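You operate a simulated robot arm through the tools that you are given. There is no shell and no other tool.

The job below is to be done with a simulated robot arm. You get a single attempt, and the scene is never put back.

TASK
Put the pink mould from the drawer bench in the pressure pot and close its four clamps.
Fine: shut the lid before the clamps; spill nothing; the tray stays in the pot; leave the valves and the other moulds.
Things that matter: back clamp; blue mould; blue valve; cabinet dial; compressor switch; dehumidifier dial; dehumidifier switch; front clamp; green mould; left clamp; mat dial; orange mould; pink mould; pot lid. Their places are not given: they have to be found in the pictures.

The check looks at the end state, three seconds after you hand in, the way a careful person would. Anything else that was tipped, shoved, dropped, spilled or broken makes it a failure. A push-on lid holds only when it is set on centred and level and pressed home; a screw cap is set on level and turned clockwise until tight.

THE ROBOT
A 7-joint arm with a fingered hand, fixed in place. Base frame: the origin is on the floor under the middle of its stand, x ahead of it, y to its left, z up. Lengths are in mm, angles in degrees, forces in N, time in s.
With the tool pointing down near the work surface it reaches from about 260 to 800 mm from the base axis. Its first joint turns from -115.0 to 115.0 degrees. Payload 5 kg.
The TCP is the grasp point between the finger pads, 32 mm short of the fingertips. In the tool frame z runs along the fingers and y along their closing line. The gripper opens to 160 mm; its body begins 89 mm behind the TCP. The gripper is a hand of 4 fingers: y runs from the thumb to the fingers, the wrist lies at [0, 0, -267] in the tool frame, and closing takes about 1.5 s.
Orientation is that of the tool frame in the base frame, as a unit quaternion [x, y, z, w]. With the fingers straight down and closing along the base's y, the tool's x points along the base's -x, its y along +y and its z along -z.

THE INTERFACE
- The arm moves only by the tool apply_moves. Its argument "motion" is a list of rows, each a list of 6 numbers: the shift along the tool's x, y, z in mm, then the turn, a rotation vector about the tool's x, y, z in degrees. In form: [[tx, ty, tz, ax, ay, az], ...]. A call has 1 to 20 rows; each row is the pose to reach, as a shift and turn from the pose commanded when the call began, along the tool's axes at that moment. "fingers" is the gripper command, from -1 (fully open) to 1 (shut), values between in proportion, set as the call begins (left out, the last holds). Rows are played at 5 a second. More than 50 mm and 8.6 degrees between two rows, or a gripper value outside its range, and nothing of the call is played. A pose out of reach is approached as far as the arm can. The call stops where the force on the tool passes 40 N (or 10 N more than at its start, if that is more) or the arm is blocked; 0.2 s more then pass. Each finger travels about 108 mm/s and halts on what it meets, pressing with about 29 N; the grip force reading is that of the motor and also rises with nothing between the fingers. The clock runs only during rows and for 0.2 s after the last one: add rows that repeat a pose to give the fingers time. The reply holds the time, the measured pose of the TCP, the force on the tool along the base axes, the opening and the grip force, in the units named above and with some noise, with the torque about the TCP (base axes, N m) and any sound that the robot's microphone picked up.
- Cameras (640 x 400 px; columns grow to the right, rows downward): "scene" is fixed at [40.2, 500.2, 1677.1]; the picture's right is [-0.59, -0.81, 0.00], its down [-0.50, 0.37, -0.78] and it looks along [0.63, -0.46, -0.63] (base axes); focal length 286 px, centre (320, 200). "wrist" rides on the gripper at [80, -4, -114] in the tool frame; the picture's right is [0.05, 1.00, 0.00], its down [-0.82, 0.04, -0.58] and it looks along [-0.58, 0.03, 0.82] (tool axes); focal length 265 px, centre (320, 200).
- get_image(camera): a new picture of that camera. No time passes.
- raise_lower(by): slides the trunk up (or, below 0, down) by that many mm; the arm rides with it, the base frame stays. It gives what a move gives, with no picture.
- set_fingers(finger1, finger2, finger3, thumb_bend): sets how far each is bent, from 0 (flat) to 1 (curled in); at 0.3 the hand is open as for a grip, at 0.7 the pads meet at the TCP. One left out holds its place. A second passes; each finger stops where it meets its share of the squeeze, and holds until it gets a number again. A gripper value or a shape takes the hand back. It gives what a move gives, with no picture; readings hold the bend of each and the force on the fingers (four entries, about 0 where the hand has none), thumb and palm.
- grasp_type(shape): the hand has 4 fingers and takes this shape, open, in about a second: jaw (thumb against the fingers, like two jaws); tri (thumb and two fingers); tip (a fingertip pinch); poke (one finger out to press); point (the index stretched); flat (the hand flat); cup (the hand cupped); fist (a fist). The gripper value then closes the fingers along that shape, each until it touches; the sizes above hold for jaw. It gives what a move gives, with no picture.
- point_at(camera, pixels): for up to 12 pixels [column, row] of the newest picture of that camera ("zoom" is the newest enlarged one), the place [x, y, z] in the base frame of the surface seen there, good to about 3 mm, but the place of the scene camera against the robot may be out by one fixed shift of up to 25 mm in any direction. No time passes.
- zoom(camera, box): a new picture of the part [left, top, right, bottom] of that camera's present view, enlarged. No time passes.
- hand_in(): hands the job in; it is judged then, once.

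Unless the task says otherwise, let go and move clear before handing in.

The tools are called by a JSON object that holds its "api" and its "payload". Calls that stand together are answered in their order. apply_moves: Moves the arm, as the interface text tells. Its arguments: {"type":"object","properties":{"motion":{"type":"array"},"fingers":{"type":"number"}},"required":["motion"]} The other tools are called the same way: raise_lower (by) moves the trunk up or down; grasp_type (shape) gives the hand a shape; set_fingers (finger1, finger2, finger3, thumb_bend) moves the fingers one by one; get_image (camera) takes a picture; point_at (camera, pixels) gives the place of the surface under pixels of a picture; zoom (camera, box) takes an enlarged picture of a part of a camera's view; hand_in () hands the job in.

At the start:

```text
clock: 0.0
tool_pos: [454.6, 76.1, 1451.9]
tcp_rot: [0.002, 1.0, 0.0, 0.0]
force: [0.1, -0.3, -0.5]
moment: [0.01, 0.03, 0.0]
width: 159.6
grip_force: 0.1
shape: jaw
bend: [0.3, 0.3, 0.3, 0.3]
finger forces: [0.1, 0.1, 0.1, 0.0, 0.0, 0.0]
trunk travel left (down, up): [-925.0, 65.0]
```

scene: 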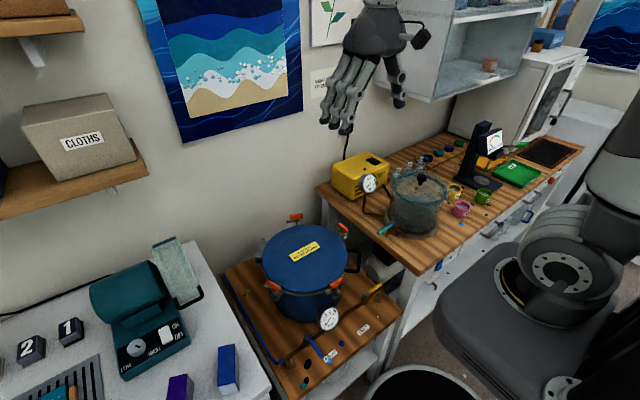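
wrist: 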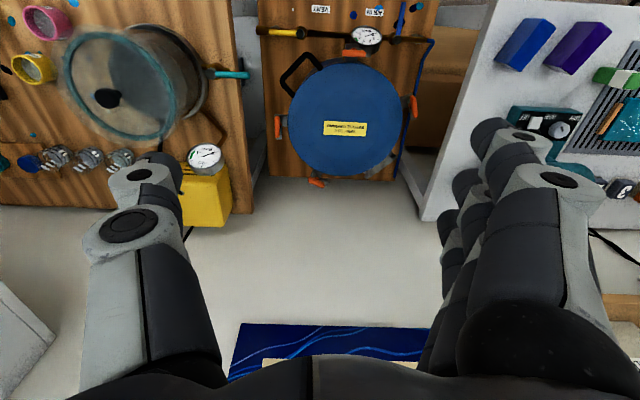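

The first pictures show the blue pressure pot near (305,260) in the scene view, with orange clamps around it, and a pink mould near (461,209) on the bench to the right. I'll zoom in on these before moving.

{"api": "zoom", "payload": {"camera": "scene", "box": [210, 200, 410, 325]}}

{"api": "zoom", "payload": {"camera": "scene", "box": [330, 120, 590, 282]}}

{"api": "zoom", "payload": {"camera": "wrist", "box": [240, 0, 460, 200]}}

{"api": "zoom", "payload": {"camera": "wrist", "box": [0, 0, 260, 200]}}

```text
3.20 times, centred on (310, 262) of scene
```

zoom: 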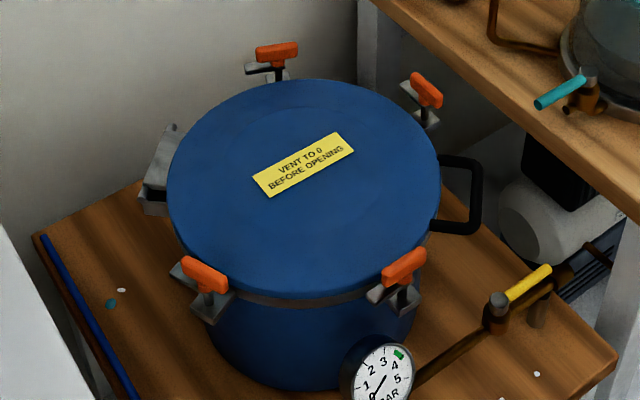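

```text
2.46 times, centred on (460, 201) of scene
```

zoom: 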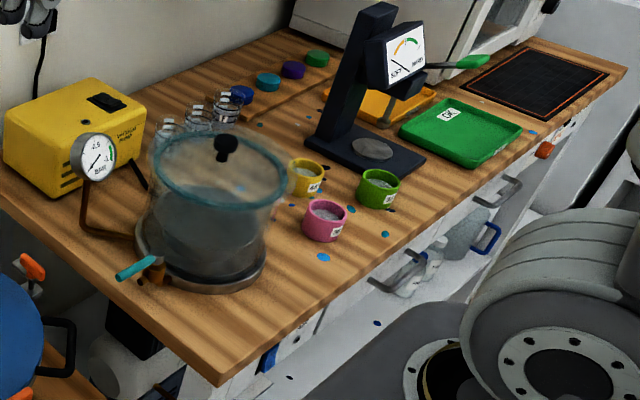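

```text
2.00 times, centred on (350, 100) of wrist
```

zoom: 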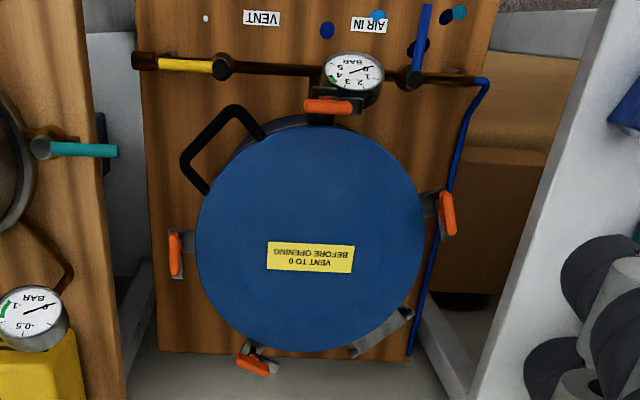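

```text
2.00 times, centred on (130, 100) of wrist
```

zoom: 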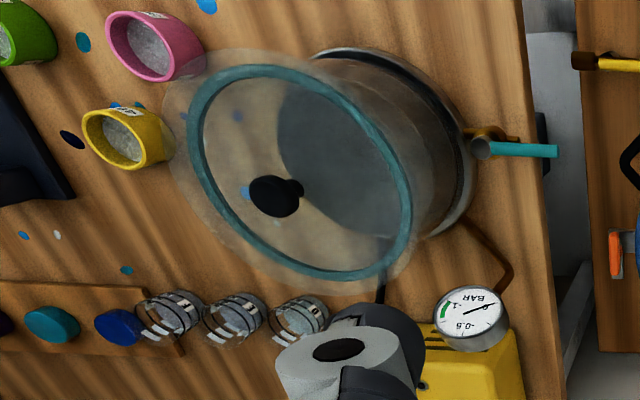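

The zooms show the pot lid hinged at the back-left, with a black handle opposite. The four orange T-clamps sit around the rim, and the pink mould holds a grey fill. Next I'll read positions from the wrist view and look closer at the gauge.

{"api": "get_image", "payload": {"camera": "wrist"}}

{"api": "point_at", "payload": {"camera": "wrist", "pixels": [[345, 130], [355, 53], [414, 107], [278, 128], [318, 183], [287, 72], [383, 167], [366, 38], [48, 22], [35, 68], [297, 90], [405, 150]]}}

{"api": "zoom", "payload": {"camera": "scene", "box": [300, 270, 400, 340]}}

{"api": "zoom", "payload": {"camera": "scene", "box": [420, 20, 600, 132]}}

{"api": "zoom", "payload": {"camera": "scene", "box": [0, 220, 250, 400]}}

```text
taken
```

wrist: 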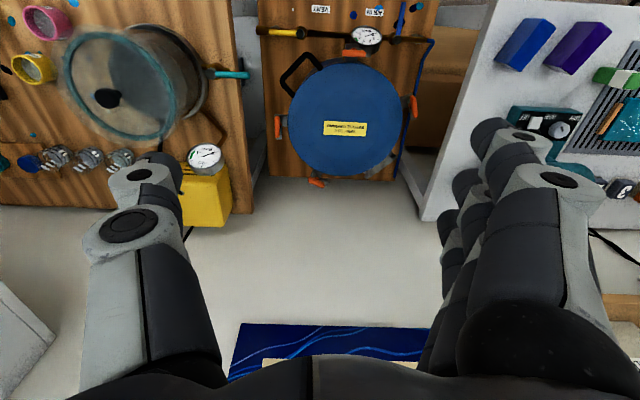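

```text
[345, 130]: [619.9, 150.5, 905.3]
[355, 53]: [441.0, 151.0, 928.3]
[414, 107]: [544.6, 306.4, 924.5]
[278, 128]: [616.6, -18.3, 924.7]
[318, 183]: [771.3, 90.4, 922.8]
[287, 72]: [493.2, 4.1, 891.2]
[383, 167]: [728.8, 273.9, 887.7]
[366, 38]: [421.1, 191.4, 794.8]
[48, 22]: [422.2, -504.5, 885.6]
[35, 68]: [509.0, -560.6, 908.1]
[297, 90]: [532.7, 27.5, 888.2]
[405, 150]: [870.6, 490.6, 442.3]
```

```text
5.71 times, centred on (350, 305) of scene
```

zoom: 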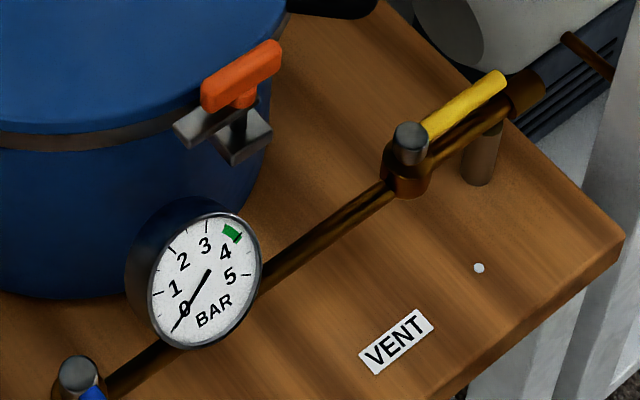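

```text
3.56 times, centred on (510, 76) of scene
```

zoom: 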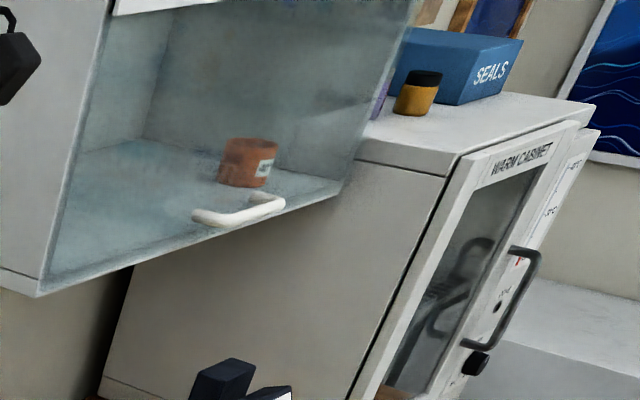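

```text
2.22 times, centred on (125, 310) of scene
```

zoom: 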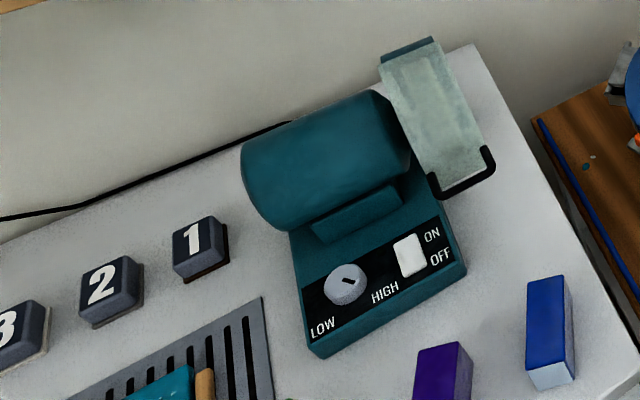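

The gauge reads 0, with the needle at "0" in the zoom, so the pot is vented. The lid centre is near (600,135) at z≈890, and the clamps stand at a radius of about 165 mm. I'll lower the trunk to get a closer look at the pot hardware.

{"api": "raise_lower", "payload": {"by": -300}}

```text
clock: 3.0
tool_pos: [455.2, 76.9, 1151.1]
tcp_rot: [0.001, 1.0, 0.0, 0.0]
force: [-0.2, 1.0, 0.0]
moment: [0.0, -0.03, 0.0]
width: 160.0
grip_force: 0.2
shape: jaw
bend: [0.3, 0.3, 0.3, 0.3]
finger forces: [0.0, 0.0, 0.1, 0.1, 0.1, 0.1]
trunk travel left (down, up): [-625.0, 365.0]
```

The trunk is down 300 mm and the TCP is at z 1151, with nothing touched. I'll look at the pot close up from here.

{"api": "get_image", "payload": {"camera": "wrist"}}

{"api": "get_image", "payload": {"camera": "scene"}}

```text
taken
```

wrist: 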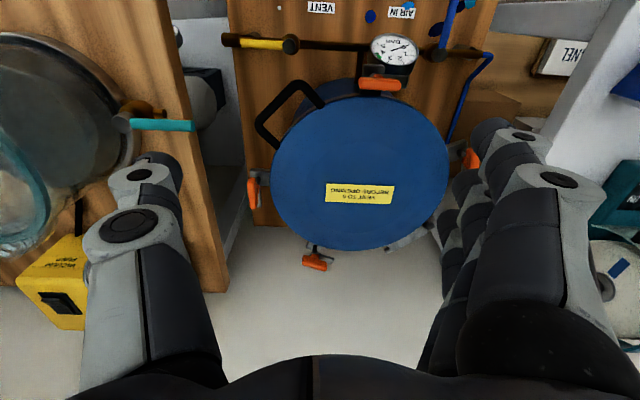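

```text
taken
```

scene: 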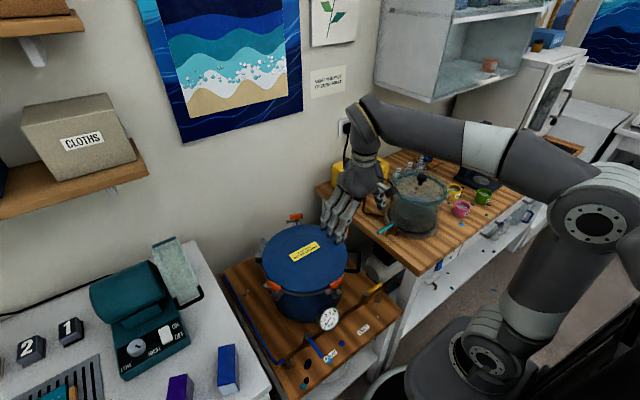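

The pot fills the middle of the wrist view around (360,170), with the handle at (285,110). I'll zoom on each clamp, the hinge and the handle.

{"api": "zoom", "payload": {"camera": "wrist", "box": [230, 20, 490, 180]}}

{"api": "zoom", "payload": {"camera": "wrist", "box": [230, 120, 490, 280]}}

{"api": "zoom", "payload": {"camera": "wrist", "box": [340, 60, 420, 110]}}

{"api": "zoom", "payload": {"camera": "wrist", "box": [235, 70, 335, 220]}}

{"api": "zoom", "payload": {"camera": "scene", "box": [255, 205, 355, 265]}}

```text
2.46 times, centred on (360, 100) of wrist
```

zoom: 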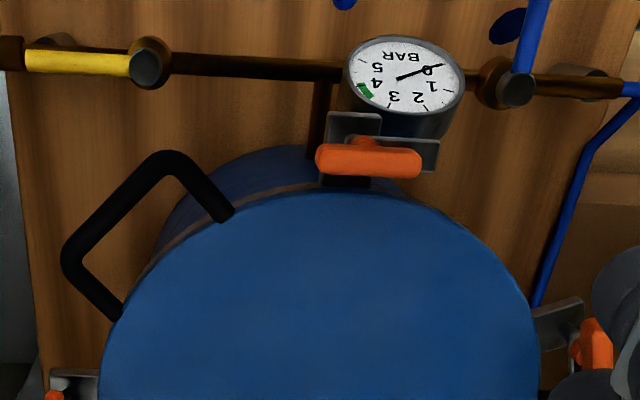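

```text
2.46 times, centred on (360, 200) of wrist
```

zoom: 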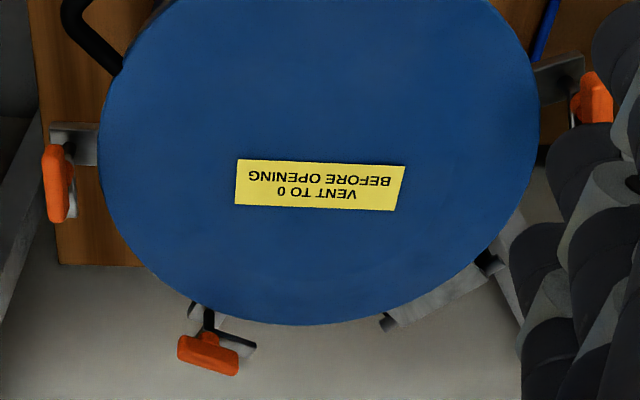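

```text
8.00 times, centred on (380, 85) of wrist
```

zoom: 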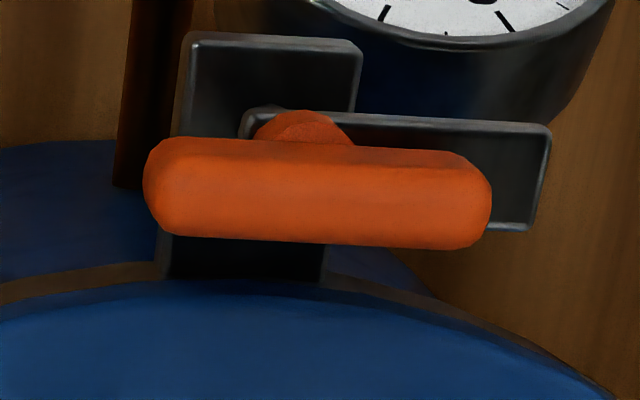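

```text
2.67 times, centred on (285, 145) of wrist
```

zoom: 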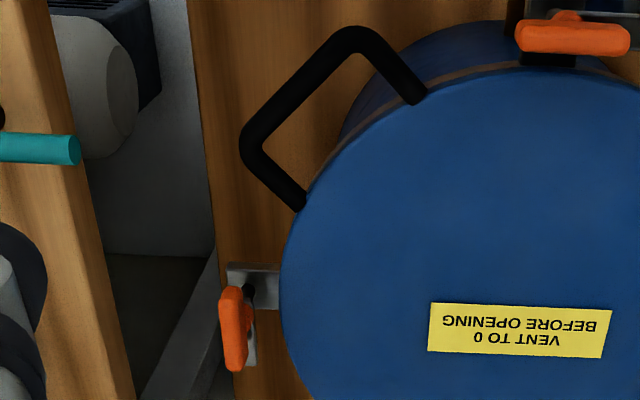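

```text
6.40 times, centred on (305, 235) of scene
```

zoom: 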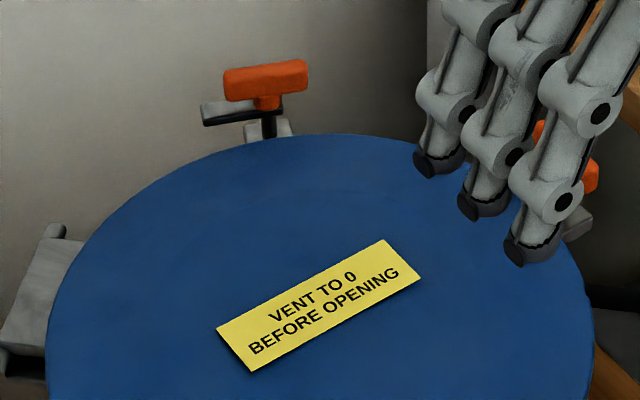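

The close-ups show that each clamp is a post carrying an orange T-handle and a grey dog. All four dogs are swung off the rim, so the clamps are open and only the lid rests on the pot. I'll measure the handle loop and clamp parts from this nearer view.

{"api": "point_at", "payload": {"camera": "wrist", "pixels": [[260, 125], [277, 104], [297, 84], [310, 95], [268, 138], [322, 106], [278, 149], [360, 170], [448, 165], [272, 185], [350, 250], [375, 96]]}}

{"api": "point_at", "payload": {"camera": "wrist", "pixels": [[361, 83], [380, 85], [400, 86], [402, 78], [372, 71], [304, 261], [314, 263], [326, 267], [252, 182], [253, 193], [255, 208], [472, 158]]}}

```text
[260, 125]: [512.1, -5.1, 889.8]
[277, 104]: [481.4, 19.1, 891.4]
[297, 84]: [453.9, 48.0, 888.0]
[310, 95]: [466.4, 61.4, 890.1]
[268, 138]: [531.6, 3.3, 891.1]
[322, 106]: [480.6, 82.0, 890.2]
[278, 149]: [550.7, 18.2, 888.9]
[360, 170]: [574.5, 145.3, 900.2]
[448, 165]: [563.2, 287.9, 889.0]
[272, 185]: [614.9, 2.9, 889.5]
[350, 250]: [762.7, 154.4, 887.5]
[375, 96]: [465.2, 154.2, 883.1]
```

```text
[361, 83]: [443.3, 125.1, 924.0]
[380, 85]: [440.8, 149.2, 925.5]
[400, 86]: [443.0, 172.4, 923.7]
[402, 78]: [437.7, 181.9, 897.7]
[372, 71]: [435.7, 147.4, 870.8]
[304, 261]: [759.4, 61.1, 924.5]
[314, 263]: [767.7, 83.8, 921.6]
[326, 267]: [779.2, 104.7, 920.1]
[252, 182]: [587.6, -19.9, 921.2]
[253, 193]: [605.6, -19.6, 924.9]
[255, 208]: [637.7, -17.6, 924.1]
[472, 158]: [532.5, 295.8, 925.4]
```

The measurements put the lid centre near (612,147) with a radius of about 148. The handle bar runs from (454,48) to (512,-5) at z≈884, and the hinge is opposite at 45°. The clamp posts are at angles of 180°, -90°, about 113° and about -22°, with their handles lying tangentially. First I'll test a +135° yaw here in free air, so the fingers can later go under the handle.

{"api": "apply_moves", "payload": {"motion": [[0, 0, -10, 0, 0, -8], [0, 0, -20, 0, 0, -16], [0, 0, -20, 0, 0, -24], [0, 0, -20, 0, 0, -32], [0, 0, -20, 0, 0, -40], [0, 0, -20, 0, 0, -48], [0, 0, -20, 0, 0, -56], [0, 0, -20, 0, 0, -64], [0, 0, -20, 0, 0, -72], [0, 0, -20, 0, 0, -80], [0, 0, -20, 0, 0, -88], [0, 0, -20, 0, 0, -96], [0, 0, -20, 0, 0, -104], [0, 0, -20, 0, 0, -112], [0, 0, -20, 0, 0, -120], [0, 0, -20, 0, 0, -128], [0, 0, -20, 0, 0, -135]]}}

{"api": "get_image", "payload": {"camera": "wrist"}}

{"api": "get_image", "payload": {"camera": "scene"}}

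```text
clock: 6.6
tool_pos: [356.5, 237.3, 1009.1]
tcp_rot: [0.876, -0.479, 0.047, -0.016]
force: [-1.1, -0.1, 0.5]
moment: [-0.03, 0.0, 0.0]
width: 159.8
grip_force: 0.1
shape: jaw
bend: [0.3, 0.3, 0.3, 0.3]
finger forces: [0.1, 0.1, 0.1, 0.0, 0.0, 0.0]
out of reach, approached as far as the arm can: row 8, 9, 10, 11, 12, 13, 14, 15, 16, 17
trunk travel left (down, up): [-625.0, 365.0]
```

```text
taken
```

wrist: 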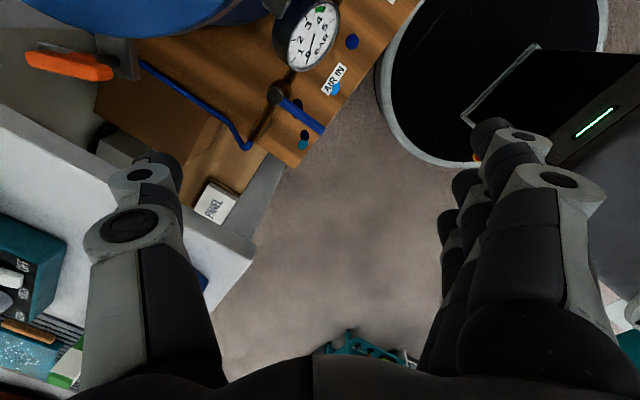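

```text
taken
```

scene: 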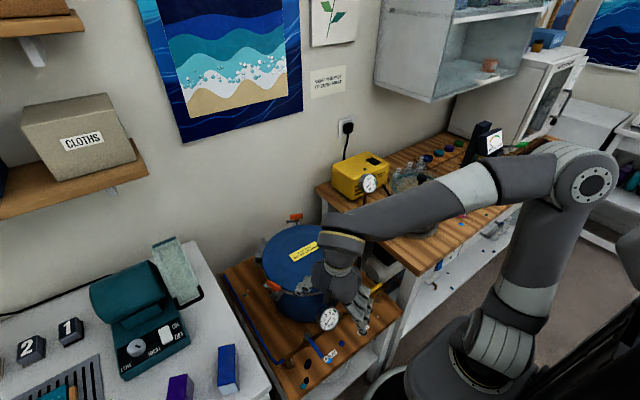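

The arm ran out of reach past about 56° of yaw and drifted to (356,237,1009), without hitting anything. I'll unwind the yaw and rise, then use the other roll direction from there.

{"api": "apply_moves", "payload": {"motion": [[0, 0, -10, 0, 0, 8], [0, 0, -20, 0, 0, 16], [0, 0, -30, 0, 0, 24], [0, 0, -40, 0, 0, 32], [0, 0, -50, 0, 0, 40], [0, 0, -60, 0, 0, 48], [0, 0, -60, 0, 0, 56], [0, 0, -60, 0, 0, 64], [0, 0, -60, 0, 0, 72], [0, 0, -60, 0, 0, 80], [0, 0, -60, 0, 0, 88], [0, 0, -60, 0, 0, 88]]}}

```text
clock: 9.2
tool_pos: [358.6, 239.6, 1075.7]
tcp_rot: [-0.296, 0.954, -0.021, 0.043]
force: [0.5, -0.3, -0.5]
moment: [0.01, -0.01, -0.02]
width: 159.9
grip_force: 0.1
shape: jaw
bend: [0.3, 0.3, 0.3, 0.3]
finger forces: [0.0, 0.0, 0.1, 0.0, 0.0, 0.0]
trunk travel left (down, up): [-625.0, 365.0]
```

The hand now sits at (359,240,1076) with about 34° of yaw and a 5° tilt, so commands continue from the pose actually reached. I'll level it, move back near (455,77,1171), and check the view again.

{"api": "apply_moves", "payload": {"motion": [[1.2, -32, -14, -0.6, 0.7, 0], [2.3, -65, -28, -1.3, 1.3, 0], [3.5, -97, -42, -1.9, 2.0, 0], [4.6, -130, -55, -2.5, 2.7, 0], [5.8, -162, -69, -3.1, 3.3, 0], [6.9, -194.6, -83, -3.76, 3.99, 0], [6.9, -194.6, -83, -3.76, 3.99, 0]]}}

```text
clock: 10.8
tool_pos: [452.8, 75.4, 1170.3]
tcp_rot: [-0.297, 0.955, -0.002, 0.0]
force: [1.3, 0.0, 0.5]
moment: [0.01, 0.05, 0.0]
width: 159.9
grip_force: 0.0
shape: jaw
bend: [0.3, 0.3, 0.3, 0.3]
finger forces: [0.0, 0.1, 0.0, 0.1, 0.1, 0.0]
trunk travel left (down, up): [-625.0, 365.0]
```

The hand is level at (453,75,1170) with yaw +34.6°. Now I'll turn it the other way to yaw -45°, where the closing line lies along the handle's radial direction.

{"api": "apply_moves", "payload": {"motion": [[0, 0, 0, 0, 0, 8], [0, 0, 0, 0, 0, 16], [0, 0, 0, 0, 0, 24], [0, 0, 0, 0, 0, 32], [0, 0, 0, 0, 0, 40], [0, 0, 0, 0, 0, 48], [0, 0, 0, 0, 0, 56], [0, 0, 0, 0, 0, 64], [0, 0, 0, 0, 0, 72], [0, 0, 0, 0, 0, 79.6], [0, 0, 0, 0, 0, 79.6]]}}

{"api": "get_image", "payload": {"camera": "wrist"}}

{"api": "get_image", "payload": {"camera": "scene"}}

```text
clock: 13.2
tool_pos: [453.9, 77.7, 1170.5]
tcp_rot: [0.384, 0.923, 0.0, 0.002]
force: [0.7, 0.1, -0.4]
moment: [0.01, 0.0, -0.01]
width: 160.1
grip_force: 0.0
shape: jaw
bend: [0.3, 0.3, 0.3, 0.3]
finger forces: [0.0, 0.0, 0.0, 0.1, 0.1, 0.1]
trunk travel left (down, up): [-625.0, 365.0]
```

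```text
taken
```

wrist: 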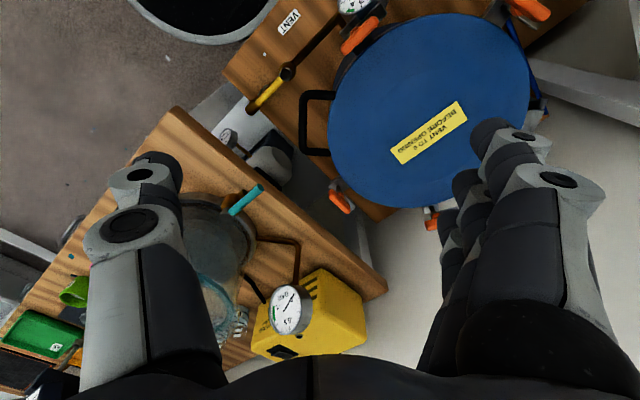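

```text
taken
```

scene: 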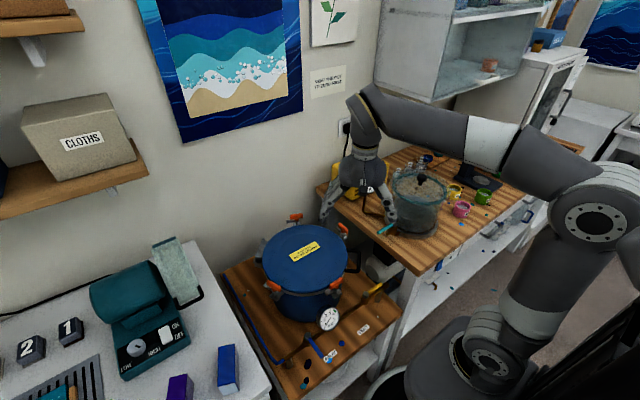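

From yaw -45° the wrist view shows the handle loop at (318,122), the teal valve at (245,200), the bench corner at (175,110) and the gauge box at (290,310). I'll measure these before planning the handle approach.

{"api": "point_at", "payload": {"camera": "wrist", "pixels": [[302, 95], [302, 122], [303, 150], [325, 93], [325, 152], [262, 187], [234, 212], [175, 112], [384, 287], [292, 290], [265, 97], [285, 72]]}}

{"api": "zoom", "payload": {"camera": "wrist", "box": [270, 0, 430, 100]}}

{"api": "zoom", "payload": {"camera": "wrist", "box": [270, 80, 430, 240]}}

{"api": "zoom", "payload": {"camera": "wrist", "box": [440, 0, 600, 100]}}

```text
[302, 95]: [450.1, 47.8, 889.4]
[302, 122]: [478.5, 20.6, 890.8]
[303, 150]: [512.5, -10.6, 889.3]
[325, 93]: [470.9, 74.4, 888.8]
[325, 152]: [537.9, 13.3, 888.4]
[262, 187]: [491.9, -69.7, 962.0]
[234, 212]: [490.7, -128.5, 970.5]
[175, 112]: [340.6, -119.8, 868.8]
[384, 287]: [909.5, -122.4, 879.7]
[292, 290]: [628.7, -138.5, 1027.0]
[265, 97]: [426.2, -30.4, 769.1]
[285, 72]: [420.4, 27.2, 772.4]
```

```text
4.00 times, centred on (350, 50) of wrist
```

zoom: 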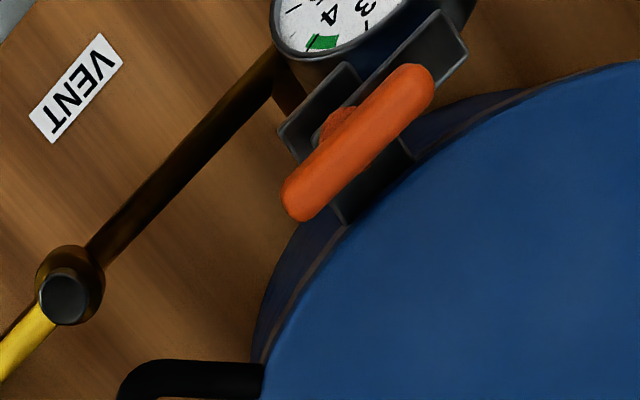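

```text
2.50 times, centred on (350, 160) of wrist
```

zoom: 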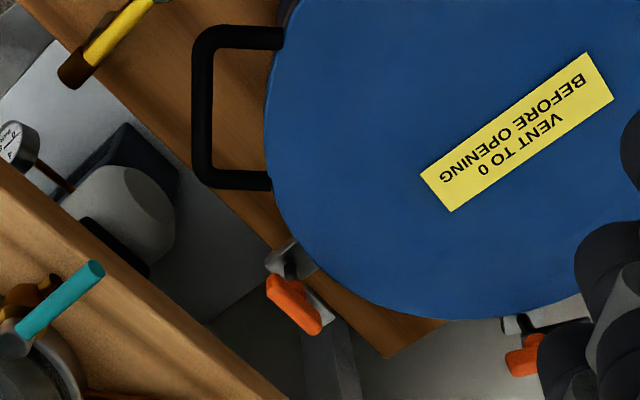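

```text
4.00 times, centred on (520, 50) of wrist
```

zoom: 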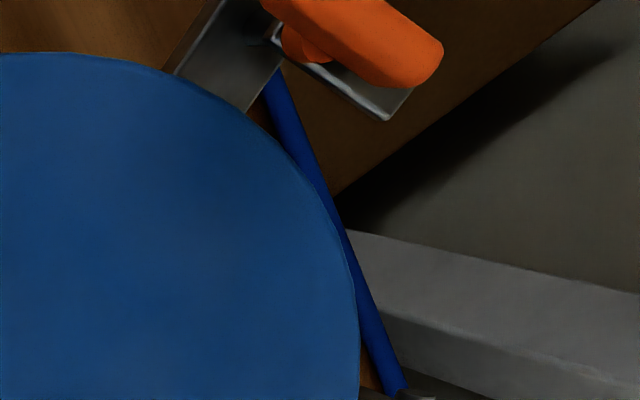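

The left clamp's dog, seen at (390,105) in the zoom, points along the clockwise tangent, so it closes with a clockwise quarter turn. The bench edge is at y≈-121 with its top at z≈869. The teal valve tip at (492,-70,962) is about 70 mm to the side of my approach line. I'll calibrate the scene camera against known points and locate the hinge pin.

{"api": "point_at", "payload": {"camera": "scene", "pixels": [[336.6, 283], [342.8, 227.6], [296.6, 217], [274, 285.4], [263.7, 239.5], [257, 262], [262, 250], [388, 229], [380, 233], [303, 248], [461, 209], [454, 190]]}}

{"api": "zoom", "payload": {"camera": "scene", "box": [235, 215, 315, 295]}}

{"api": "zoom", "payload": {"camera": "scene", "box": [420, 160, 520, 230]}}

```text
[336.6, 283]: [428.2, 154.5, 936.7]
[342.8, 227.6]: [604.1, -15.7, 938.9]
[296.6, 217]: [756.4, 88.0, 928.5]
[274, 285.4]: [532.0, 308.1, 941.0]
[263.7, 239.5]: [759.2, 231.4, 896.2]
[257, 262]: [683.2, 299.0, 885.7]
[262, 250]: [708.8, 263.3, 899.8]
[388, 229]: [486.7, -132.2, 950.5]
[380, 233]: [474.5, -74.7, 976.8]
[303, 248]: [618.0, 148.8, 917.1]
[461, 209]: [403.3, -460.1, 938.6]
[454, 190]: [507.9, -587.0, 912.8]
```

```text
5.00 times, centred on (275, 255) of scene
```

zoom: 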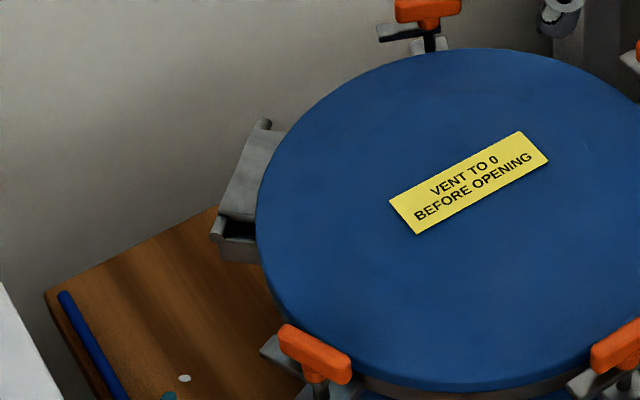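

```text
5.71 times, centred on (470, 195) of scene
```

zoom: 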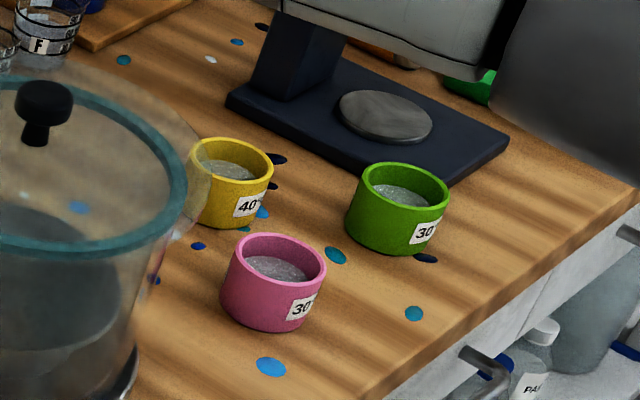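

Compared with the wrist camera, the scene camera is shifted by about (-11,+3,+13). The hinge pin's middle comes out at about (735,264,883), so the handle swings on a radius of about 350 mm. I'll pitch the hand 70° towards the pot, coming in from outside the handle, and stop well clear above it at (430,-20,1000).

{"api": "apply_moves", "payload": {"motion": [[-5, -9, 10, -7, 0, 0], [-10, -17, 20, -14, 0, 0], [-16, -26, 35, -21, 0, 0], [-21, -34, 52, -28, 0, 0], [-26, -43, 70, -35, 0, 0], [-32, -52, 90, -42, 0, 0], [-37, -60, 110, -49, 0, 0], [-42, -69, 130, -56, 0, 0], [-47, -77, 150, -63, 0, 0], [-52.6, -86, 170, -70, 0, 0], [-52.6, -86, 170, -70, 0, 0]]}}

{"api": "get_image", "payload": {"camera": "wrist"}}

{"api": "get_image", "payload": {"camera": "scene"}}

```text
clock: 15.6
tool_pos: [439.0, -28.0, 1006.4]
tcp_rot: [0.312, 0.757, 0.53, 0.22]
force: [0.2, -0.3, -0.7]
moment: [0.02, 0.02, 0.02]
width: 160.1
grip_force: 0.1
shape: jaw
bend: [0.3, 0.3, 0.3, 0.3]
finger forces: [0.0, 0.0, 0.0, 0.0, 0.0, 0.1]
out of reach, approached as far as the arm can: row 4, 5, 6, 7, 10, 11
trunk travel left (down, up): [-625.0, 365.0]
```

```text
taken
```

wrist: 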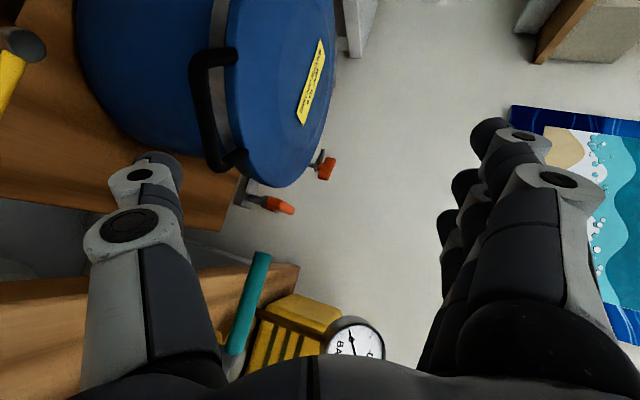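

```text
taken
```

scene: 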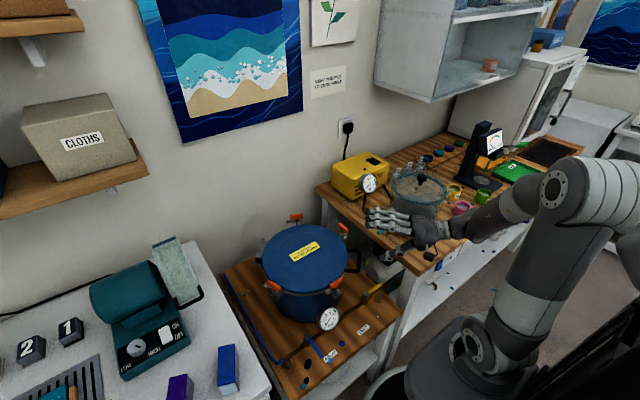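

The 70° orientation is reached, but the position is about 12 mm off because the arm is folded near its limit here. I'll lower the trunk rather than stretch the arm, so first I need the forearm and elbow heights above the bench.

{"api": "point_at", "payload": {"camera": "scene", "pixels": [[430, 235], [460, 235], [500, 212], [525, 200], [560, 185], [600, 190], [540, 260], [500, 320], [470, 345], [440, 215], [410, 250], [400, 225]]}}

{"api": "zoom", "payload": {"camera": "scene", "box": [340, 140, 640, 400]}}

{"api": "point_at", "payload": {"camera": "wrist", "pixels": [[210, 110], [205, 60], [225, 160], [262, 262], [235, 345], [20, 40], [190, 150], [130, 180], [270, 203], [325, 165]]}}

```text
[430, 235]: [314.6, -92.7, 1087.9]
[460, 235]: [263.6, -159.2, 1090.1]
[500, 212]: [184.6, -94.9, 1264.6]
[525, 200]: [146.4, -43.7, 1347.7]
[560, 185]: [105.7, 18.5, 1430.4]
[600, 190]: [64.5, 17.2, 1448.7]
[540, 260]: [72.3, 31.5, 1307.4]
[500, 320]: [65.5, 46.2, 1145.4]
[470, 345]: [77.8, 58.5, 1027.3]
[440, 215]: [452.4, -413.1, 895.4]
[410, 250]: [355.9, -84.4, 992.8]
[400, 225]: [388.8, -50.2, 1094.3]
```

```text
1.54 times, centred on (490, 270) of scene
```

zoom: 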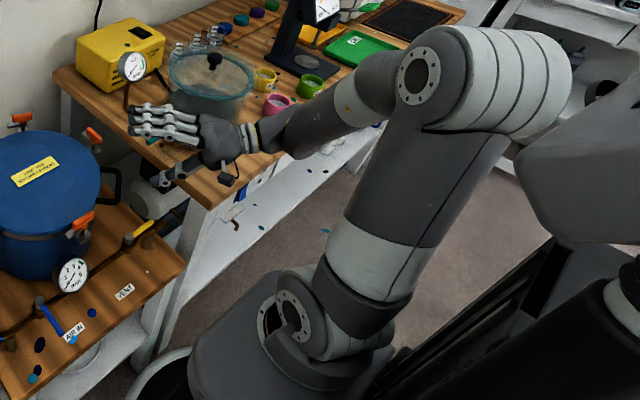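

```text
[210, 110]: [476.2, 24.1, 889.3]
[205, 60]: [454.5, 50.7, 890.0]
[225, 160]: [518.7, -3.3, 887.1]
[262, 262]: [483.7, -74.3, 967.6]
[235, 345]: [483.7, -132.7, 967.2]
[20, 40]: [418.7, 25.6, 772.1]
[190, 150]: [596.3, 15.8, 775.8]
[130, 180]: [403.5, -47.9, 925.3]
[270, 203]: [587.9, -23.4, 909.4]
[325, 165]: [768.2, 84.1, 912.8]
```

The elbow is at (105,18,1430) and the forearm is close to the stand, clear of the bench, so lowering the trunk is safe. The TCP is 63 mm outside the handle bar. I'll half-close the hand so the thumb can pass under the bar and the fingers over it, then lower in stages.

{"api": "set_fingers", "payload": {"finger1": 0.45, "finger2": 0.45, "finger3": 0.45, "thumb_bend": 0.48}}

{"api": "raise_lower", "payload": {"by": -60}}

{"api": "get_image", "payload": {"camera": "wrist"}}

{"api": "get_image", "payload": {"camera": "scene"}}

```text
clock: 16.6
tool_pos: [437.6, -27.8, 1006.4]
tcp_rot: [0.313, 0.758, 0.529, 0.219]
force: [1.1, -0.1, 0.2]
moment: [-0.02, -0.01, 0.01]
width: 105.9
grip_force: 0.1
shape: fingers
bend: [0.45, 0.45, 0.45, 0.48]
finger forces: [0.0, 0.1, 0.0, 0.1, 0.0, 0.0]
trunk travel left (down, up): [-625.0, 365.0]
```

```text
clock: 17.6
tool_pos: [439.0, -28.2, 945.1]
tcp_rot: [0.312, 0.758, 0.529, 0.22]
force: [-0.5, -0.1, -0.6]
moment: [-0.01, 0.0, -0.06]
width: 105.9
grip_force: 0.0
shape: fingers
bend: [0.45, 0.45, 0.45, 0.48]
finger forces: [0.0, 0.0, 0.0, 0.1, 0.1, 0.0]
trunk travel left (down, up): [-565.0, 425.0]
```

```text
taken
```

wrist: 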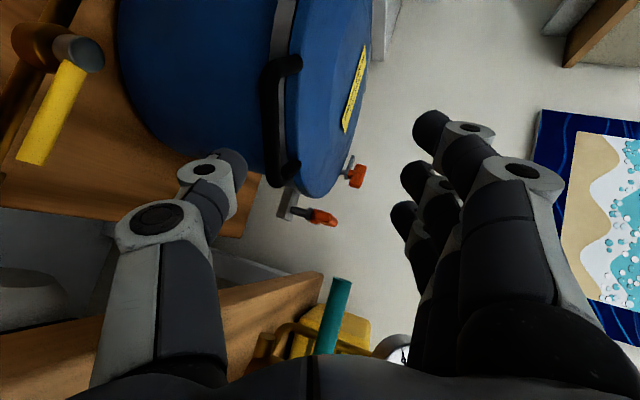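

```text
taken
```

scene: 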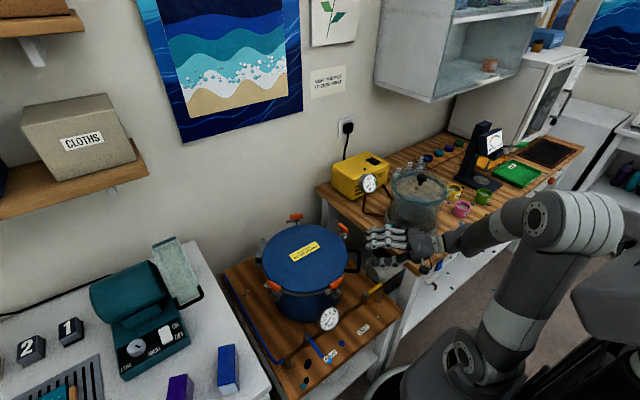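

Lowered to z 945, I see the teal valve handle behind the hand at (335,310). I'll measure where the far finger sits before going lower, to be sure the hand passes it with room.

{"api": "point_at", "payload": {"camera": "wrist", "pixels": [[430, 128], [415, 180], [402, 215], [410, 250], [425, 300], [215, 165], [165, 215], [335, 285], [325, 345], [280, 75], [283, 165], [272, 120]]}}

{"api": "zoom", "payload": {"camera": "scene", "box": [330, 190, 480, 290]}}

```text
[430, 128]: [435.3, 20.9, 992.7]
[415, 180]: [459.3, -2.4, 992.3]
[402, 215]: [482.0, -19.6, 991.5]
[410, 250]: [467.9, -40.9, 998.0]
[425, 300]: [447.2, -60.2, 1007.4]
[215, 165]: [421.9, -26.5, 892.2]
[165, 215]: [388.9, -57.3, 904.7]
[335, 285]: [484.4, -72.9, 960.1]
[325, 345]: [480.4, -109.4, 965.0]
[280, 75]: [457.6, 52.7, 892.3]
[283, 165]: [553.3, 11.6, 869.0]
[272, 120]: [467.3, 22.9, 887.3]
```

```text
4.00 times, centred on (405, 240) of scene
```

zoom: 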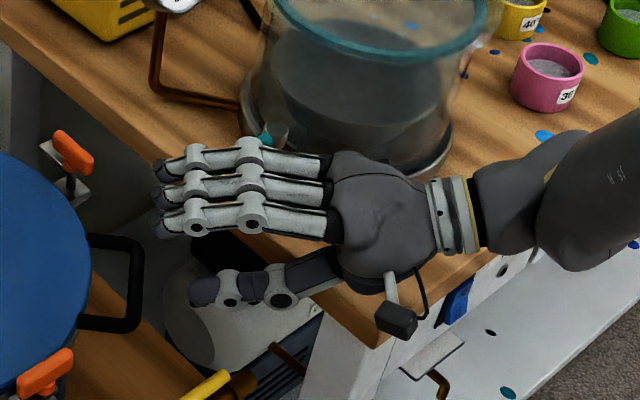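

The fingers span about ±43 mm across the hand and the thumb is centred. That leaves only about 14 mm to the teal valve tip, so I'll first shift 12 mm sideways, away from the valve.

{"api": "apply_moves", "payload": {"motion": [[6, 0, 0, 0, 0, 0], [12, 0, 0, 0, 0, 0], [12, 0, 0, 0, 0, 0]]}}

```text
clock: 18.4
tool_pos: [438.9, -28.5, 947.4]
tcp_rot: [0.313, 0.758, 0.529, 0.219]
force: [-1.2, -0.3, 0.2]
moment: [0.0, -0.02, 0.02]
width: 106.2
grip_force: 0.1
shape: fingers
bend: [0.45, 0.45, 0.45, 0.48]
finger forces: [0.0, 0.0, 0.1, 0.0, 0.0, 0.0]
out of reach, approached as far as the arm can: row 1, 2, 3
trunk travel left (down, up): [-565.0, 425.0]
```

The arm is at a joint limit in that direction. Easing the pitch to about 62° should free it, so I'll combine that with the sideways shift.

{"api": "apply_moves", "payload": {"motion": [[0, 0, 0, 4, 0, 0], [0, 0, 0, 8, 0, 0], [6, 0, 0, 8, 0, 0], [12, 0, 0, 8, 0, 0], [12, 0, 0, 8, 0, 0]]}}

```text
clock: 19.6
tool_pos: [429.7, -20.5, 945.6]
tcp_rot: [0.327, 0.793, 0.475, 0.197]
force: [-0.1, -0.2, -1.0]
moment: [-0.02, -0.03, 0.01]
width: 105.8
grip_force: 0.1
shape: fingers
bend: [0.45, 0.45, 0.45, 0.48]
finger forces: [0.0, 0.0, 0.1, 0.0, 0.0, 0.1]
trunk travel left (down, up): [-565.0, 425.0]
```

The hand is now at (430,-20,946) with a 62° pitch, about 26 mm further from the valve tip than the fingers need. I'll lower the trunk 57 mm so the bar lies level between the thumb and fingers.

{"api": "raise_lower", "payload": {"by": -57}}

{"api": "get_image", "payload": {"camera": "wrist"}}

{"api": "zoom", "payload": {"camera": "scene", "box": [300, 200, 460, 300]}}

```text
clock: 20.6
tool_pos: [430.3, -21.3, 888.5]
tcp_rot: [0.327, 0.793, 0.475, 0.197]
force: [-1.3, 0.3, -0.2]
moment: [0.0, 0.02, -0.01]
width: 106.0
grip_force: 0.1
shape: fingers
bend: [0.45, 0.45, 0.45, 0.48]
finger forces: [0.0, 0.0, 0.0, 0.0, 0.0, 0.0]
trunk travel left (down, up): [-508.0, 482.0]
```

```text
taken
```

wrist: 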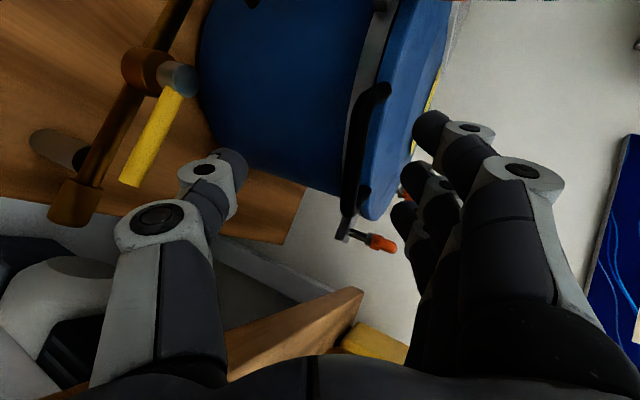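

```text
4.00 times, centred on (380, 250) of scene
```

zoom: 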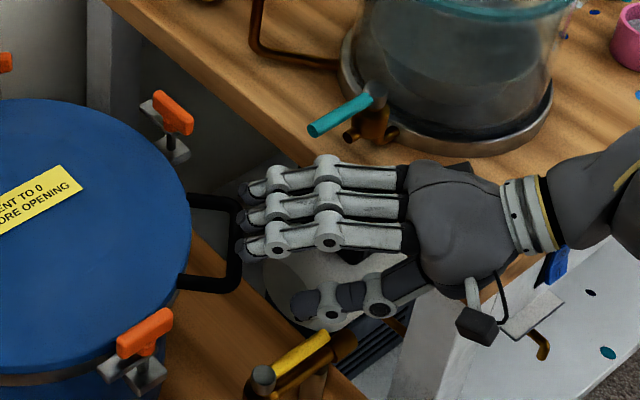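

The bar at (366,130) in the wrist view lies between the thumb tip at (230,165) and the fingers at (430,130). The teal valve is clear. I'll confirm the bar's position before moving in.

{"api": "point_at", "payload": {"camera": "wrist", "pixels": [[362, 110], [357, 140], [352, 165], [375, 100], [364, 195], [430, 120], [233, 160]]}}

```text
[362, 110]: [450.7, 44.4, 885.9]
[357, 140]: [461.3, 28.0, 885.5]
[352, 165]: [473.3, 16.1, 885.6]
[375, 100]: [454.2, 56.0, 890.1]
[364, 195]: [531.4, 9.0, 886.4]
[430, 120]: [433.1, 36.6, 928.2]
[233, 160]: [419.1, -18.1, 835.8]
```

The bar's outer face is at z≈885.7, with u≈346 along the approach direction, and thumb and finger heights straddle it. I'll move in 54 mm horizontally.

{"api": "apply_moves", "payload": {"motion": [[0, 5, 9.5, 0, 0, 0], [0, 10, 19, 0, 0, 0], [0, 15, 28.5, 0, 0, 0], [0, 20, 38, 0, 0, 0], [0, 25.3, 47.4, 0, 0, 0], [0, 25.3, 47.4, 0, 0, 0]]}}

{"api": "get_image", "payload": {"camera": "wrist"}}

{"api": "zoom", "payload": {"camera": "scene", "box": [300, 200, 460, 300]}}

```text
clock: 22.0
tool_pos: [466.4, 17.0, 889.0]
tcp_rot: [0.327, 0.793, 0.474, 0.197]
force: [0.1, -0.5, -0.4]
moment: [-0.02, -0.02, -0.03]
width: 106.1
grip_force: 0.1
shape: fingers
bend: [0.45, 0.45, 0.45, 0.48]
finger forces: [0.1, 0.1, 0.1, 0.0, 0.1, 0.0]
trunk travel left (down, up): [-508.0, 482.0]
```

```text
taken
```

wrist: 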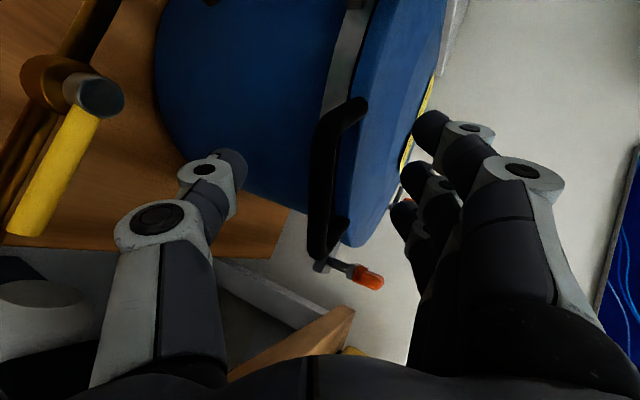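

```text
4.00 times, centred on (380, 250) of scene
```

zoom: 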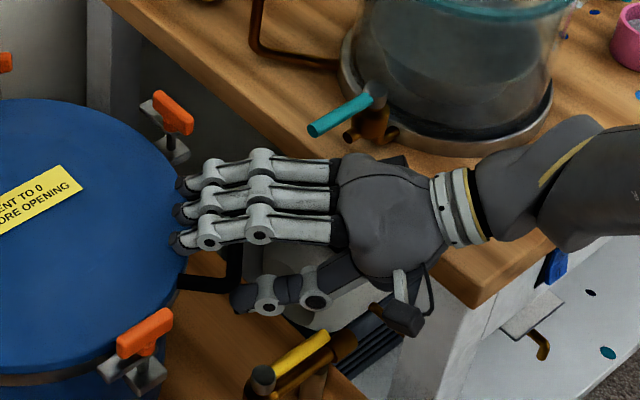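

The bar at (335,180) sits inside the grasp, with the thumb below and the fingers above. I'll close both sides on it.

{"api": "set_fingers", "payload": {"finger1": 0.7, "finger2": 0.7, "finger3": 0.7, "thumb_bend": 0.7}}

{"api": "get_image", "payload": {"camera": "wrist"}}

{"api": "zoom", "payload": {"camera": "scene", "box": [300, 200, 460, 300]}}

```text
clock: 23.0
tool_pos: [468.0, 18.7, 889.6]
tcp_rot: [0.327, 0.793, 0.475, 0.197]
force: [4.7, 2.1, 6.9]
moment: [0.29, -0.05, -0.16]
width: 34.7
grip_force: 5.8
shape: fingers
bend: [0.64, 0.69, 0.69, 0.69]
finger forces: [6.9, 1.2, 1.3, 0.0, 2.4, 0.1]
trunk travel left (down, up): [-508.0, 482.0]
```

```text
taken
```

wrist: 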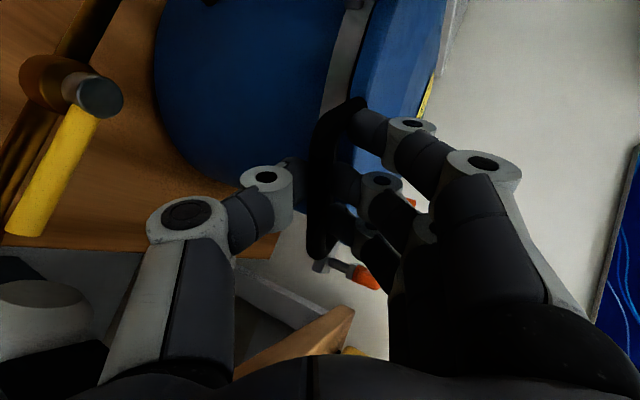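

```text
4.00 times, centred on (380, 250) of scene
```

zoom: 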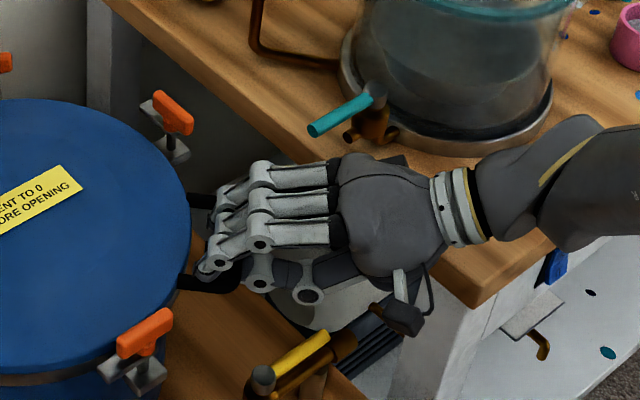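

Finger 1 is pressing with 6.9 N and the thumb with 2.4 N, so the bar is caged with the fingers in the loop. I'll tighten a bit more for a firmer hold.

{"api": "set_fingers", "payload": {"finger1": 0.8, "finger2": 0.8, "finger3": 0.8, "thumb_bend": 0.8}}

{"api": "get_image", "payload": {"camera": "wrist"}}

```text
clock: 24.0
tool_pos: [469.0, 18.0, 889.1]
tcp_rot: [0.327, 0.793, 0.475, 0.197]
force: [15.4, 10.1, -0.1]
moment: [0.35, -0.12, 0.07]
width: 32.9
grip_force: 25.7
shape: fingers
bend: [0.67, 0.71, 0.71, 0.69]
finger forces: [10.7, 9.2, 9.3, 0.0, 21.7, 0.0]
trunk travel left (down, up): [-508.0, 482.0]
```

```text
taken
```

wrist: 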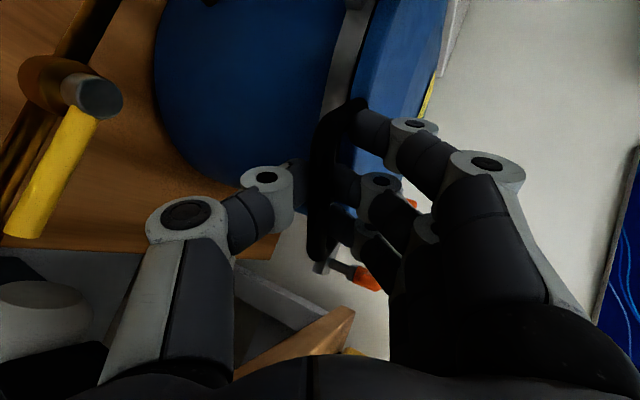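

The grip is firm now, with about 10 N on each finger and 22 N on the thumb. I'll start lifting along the hinge arc to about 9° and watch the force.

{"api": "apply_moves", "payload": {"motion": [[0, 8.4, -4.1, 0.5, 0, 0], [0, 16.8, -8.3, 1.05, 0, 0], [0, 25.3, -12, 1.6, 0, 0], [0, 33.9, -15.6, 2.1, 0, 0], [0, 42.7, -19, 2.6, 0, 0], [0, 51.5, -22.2, 3.15, 0, 0], [0, 51.5, -22.2, 3.15, 0, 0]]}}

{"api": "get_image", "payload": {"camera": "wrist"}}

{"api": "zoom", "payload": {"camera": "scene", "box": [230, 170, 470, 320]}}

```text
clock: 25.6
tool_pos: [472.9, 22.7, 944.6]
tcp_rot: [0.332, 0.807, 0.452, 0.187]
force: [17.2, 13.7, -11.1]
moment: [0.06, -0.01, 0.11]
width: 31.8
grip_force: 24.2
shape: fingers
bend: [0.67, 0.71, 0.71, 0.7]
finger forces: [5.8, 10.3, 10.3, 0.0, 20.9, 0.0]
trunk travel left (down, up): [-508.0, 482.0]
```

```text
taken
```

wrist: 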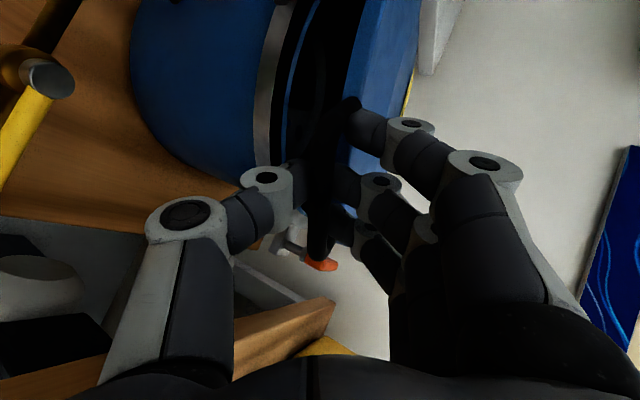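

```text
2.67 times, centred on (350, 245) of scene
```

zoom: 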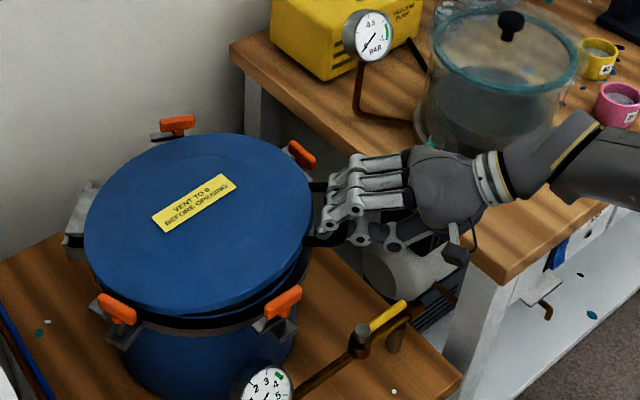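

The lid is lifting: the far edge shows a gap and the lid's weight reads about 11 N at the handle, so it will not stay up on its own. There is also about 20 N of pull towards the hinge, so I'll relax that by moving a few mm hingeward. Then I'll use the trunk for part of the rise to keep the arm in reach.

{"api": "apply_moves", "payload": {"motion": [[0, 1.5, 2.5, 0.3, 0, 0], [0, 3.1, 5.1, 0.6, 0, 0], [0, 3.1, 5.1, 0.6, 0, 0]]}}

{"api": "raise_lower", "payload": {"by": 25}}

```text
clock: 26.4
tool_pos: [474.7, 25.1, 946.1]
tcp_rot: [0.333, 0.808, 0.449, 0.187]
force: [-3.0, -4.0, -3.3]
moment: [0.25, 0.03, 0.12]
width: 31.0
grip_force: 21.2
shape: fingers
bend: [0.7, 0.72, 0.72, 0.71]
finger forces: [9.6, 5.5, 5.8, 0.0, 21.4, 0.0]
trunk travel left (down, up): [-508.0, 482.0]
```

```text
clock: 27.1
tool_pos: [477.0, 26.9, 970.1]
tcp_rot: [0.333, 0.808, 0.449, 0.186]
force: [19.0, 10.7, -8.5]
moment: [0.11, -0.09, 0.08]
width: 30.4
grip_force: 22.6
shape: fingers
bend: [0.69, 0.71, 0.71, 0.71]
finger forces: [6.8, 9.4, 9.3, 0.1, 20.2, 0.0]
trunk travel left (down, up): [-533.0, 457.0]
```

The rise went cleanly: the lid is at about 13° and the readings track the arc. I'll repeat this pattern of moving hingeward, then raising the trunk.

{"api": "apply_moves", "payload": {"motion": [[0, 1.9, 3, 0.5, 0, 0], [0, 3.9, 6.2, 1, 0, 0], [0, 3.9, 6.2, 1, 0, 0]]}}

{"api": "raise_lower", "payload": {"by": 25}}

{"api": "apply_moves", "payload": {"motion": [[0, 2.2, 3.2, 0.5, 0, 0], [0, 4.3, 6.4, 1, 0, 0], [0, 5, 7.6, 1.5, 0, 0]]}}

{"api": "raise_lower", "payload": {"by": 25}}

```text
clock: 27.9
tool_pos: [480.2, 30.1, 972.1]
tcp_rot: [0.335, 0.812, 0.442, 0.184]
force: [-5.6, -5.2, -4.0]
moment: [0.29, 0.06, 0.16]
width: 29.0
grip_force: 20.7
shape: fingers
bend: [0.71, 0.72, 0.72, 0.71]
finger forces: [10.2, 4.5, 4.7, 0.0, 21.7, 0.1]
trunk travel left (down, up): [-533.0, 457.0]
```

```text
clock: 28.6
tool_pos: [483.5, 33.5, 995.2]
tcp_rot: [0.333, 0.813, 0.442, 0.181]
force: [22.9, 15.7, -12.2]
moment: [0.16, -0.07, 0.02]
width: 29.5
grip_force: 22.8
shape: fingers
bend: [0.69, 0.71, 0.71, 0.71]
finger forces: [6.5, 9.1, 8.8, 0.0, 21.4, 0.0]
trunk travel left (down, up): [-558.0, 432.0]
```

```text
clock: 29.4
tool_pos: [486.7, 36.9, 996.1]
tcp_rot: [0.337, 0.818, 0.43, 0.18]
force: [-8.4, -4.3, -3.1]
moment: [0.39, 0.13, 0.22]
width: 28.2
grip_force: 20.0
shape: fingers
bend: [0.71, 0.72, 0.72, 0.72]
finger forces: [11.2, 4.3, 4.1, 0.0, 21.4, 0.1]
trunk travel left (down, up): [-558.0, 432.0]
```

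```text
clock: 30.1
tool_pos: [489.8, 41.2, 1019.9]
tcp_rot: [0.336, 0.818, 0.431, 0.177]
force: [27.7, 19.2, -16.4]
moment: [0.17, -0.05, 0.05]
width: 28.4
grip_force: 23.1
shape: fingers
bend: [0.69, 0.71, 0.71, 0.71]
finger forces: [6.1, 9.7, 9.5, 0.0, 21.2, 0.1]
trunk travel left (down, up): [-583.0, 407.0]
```

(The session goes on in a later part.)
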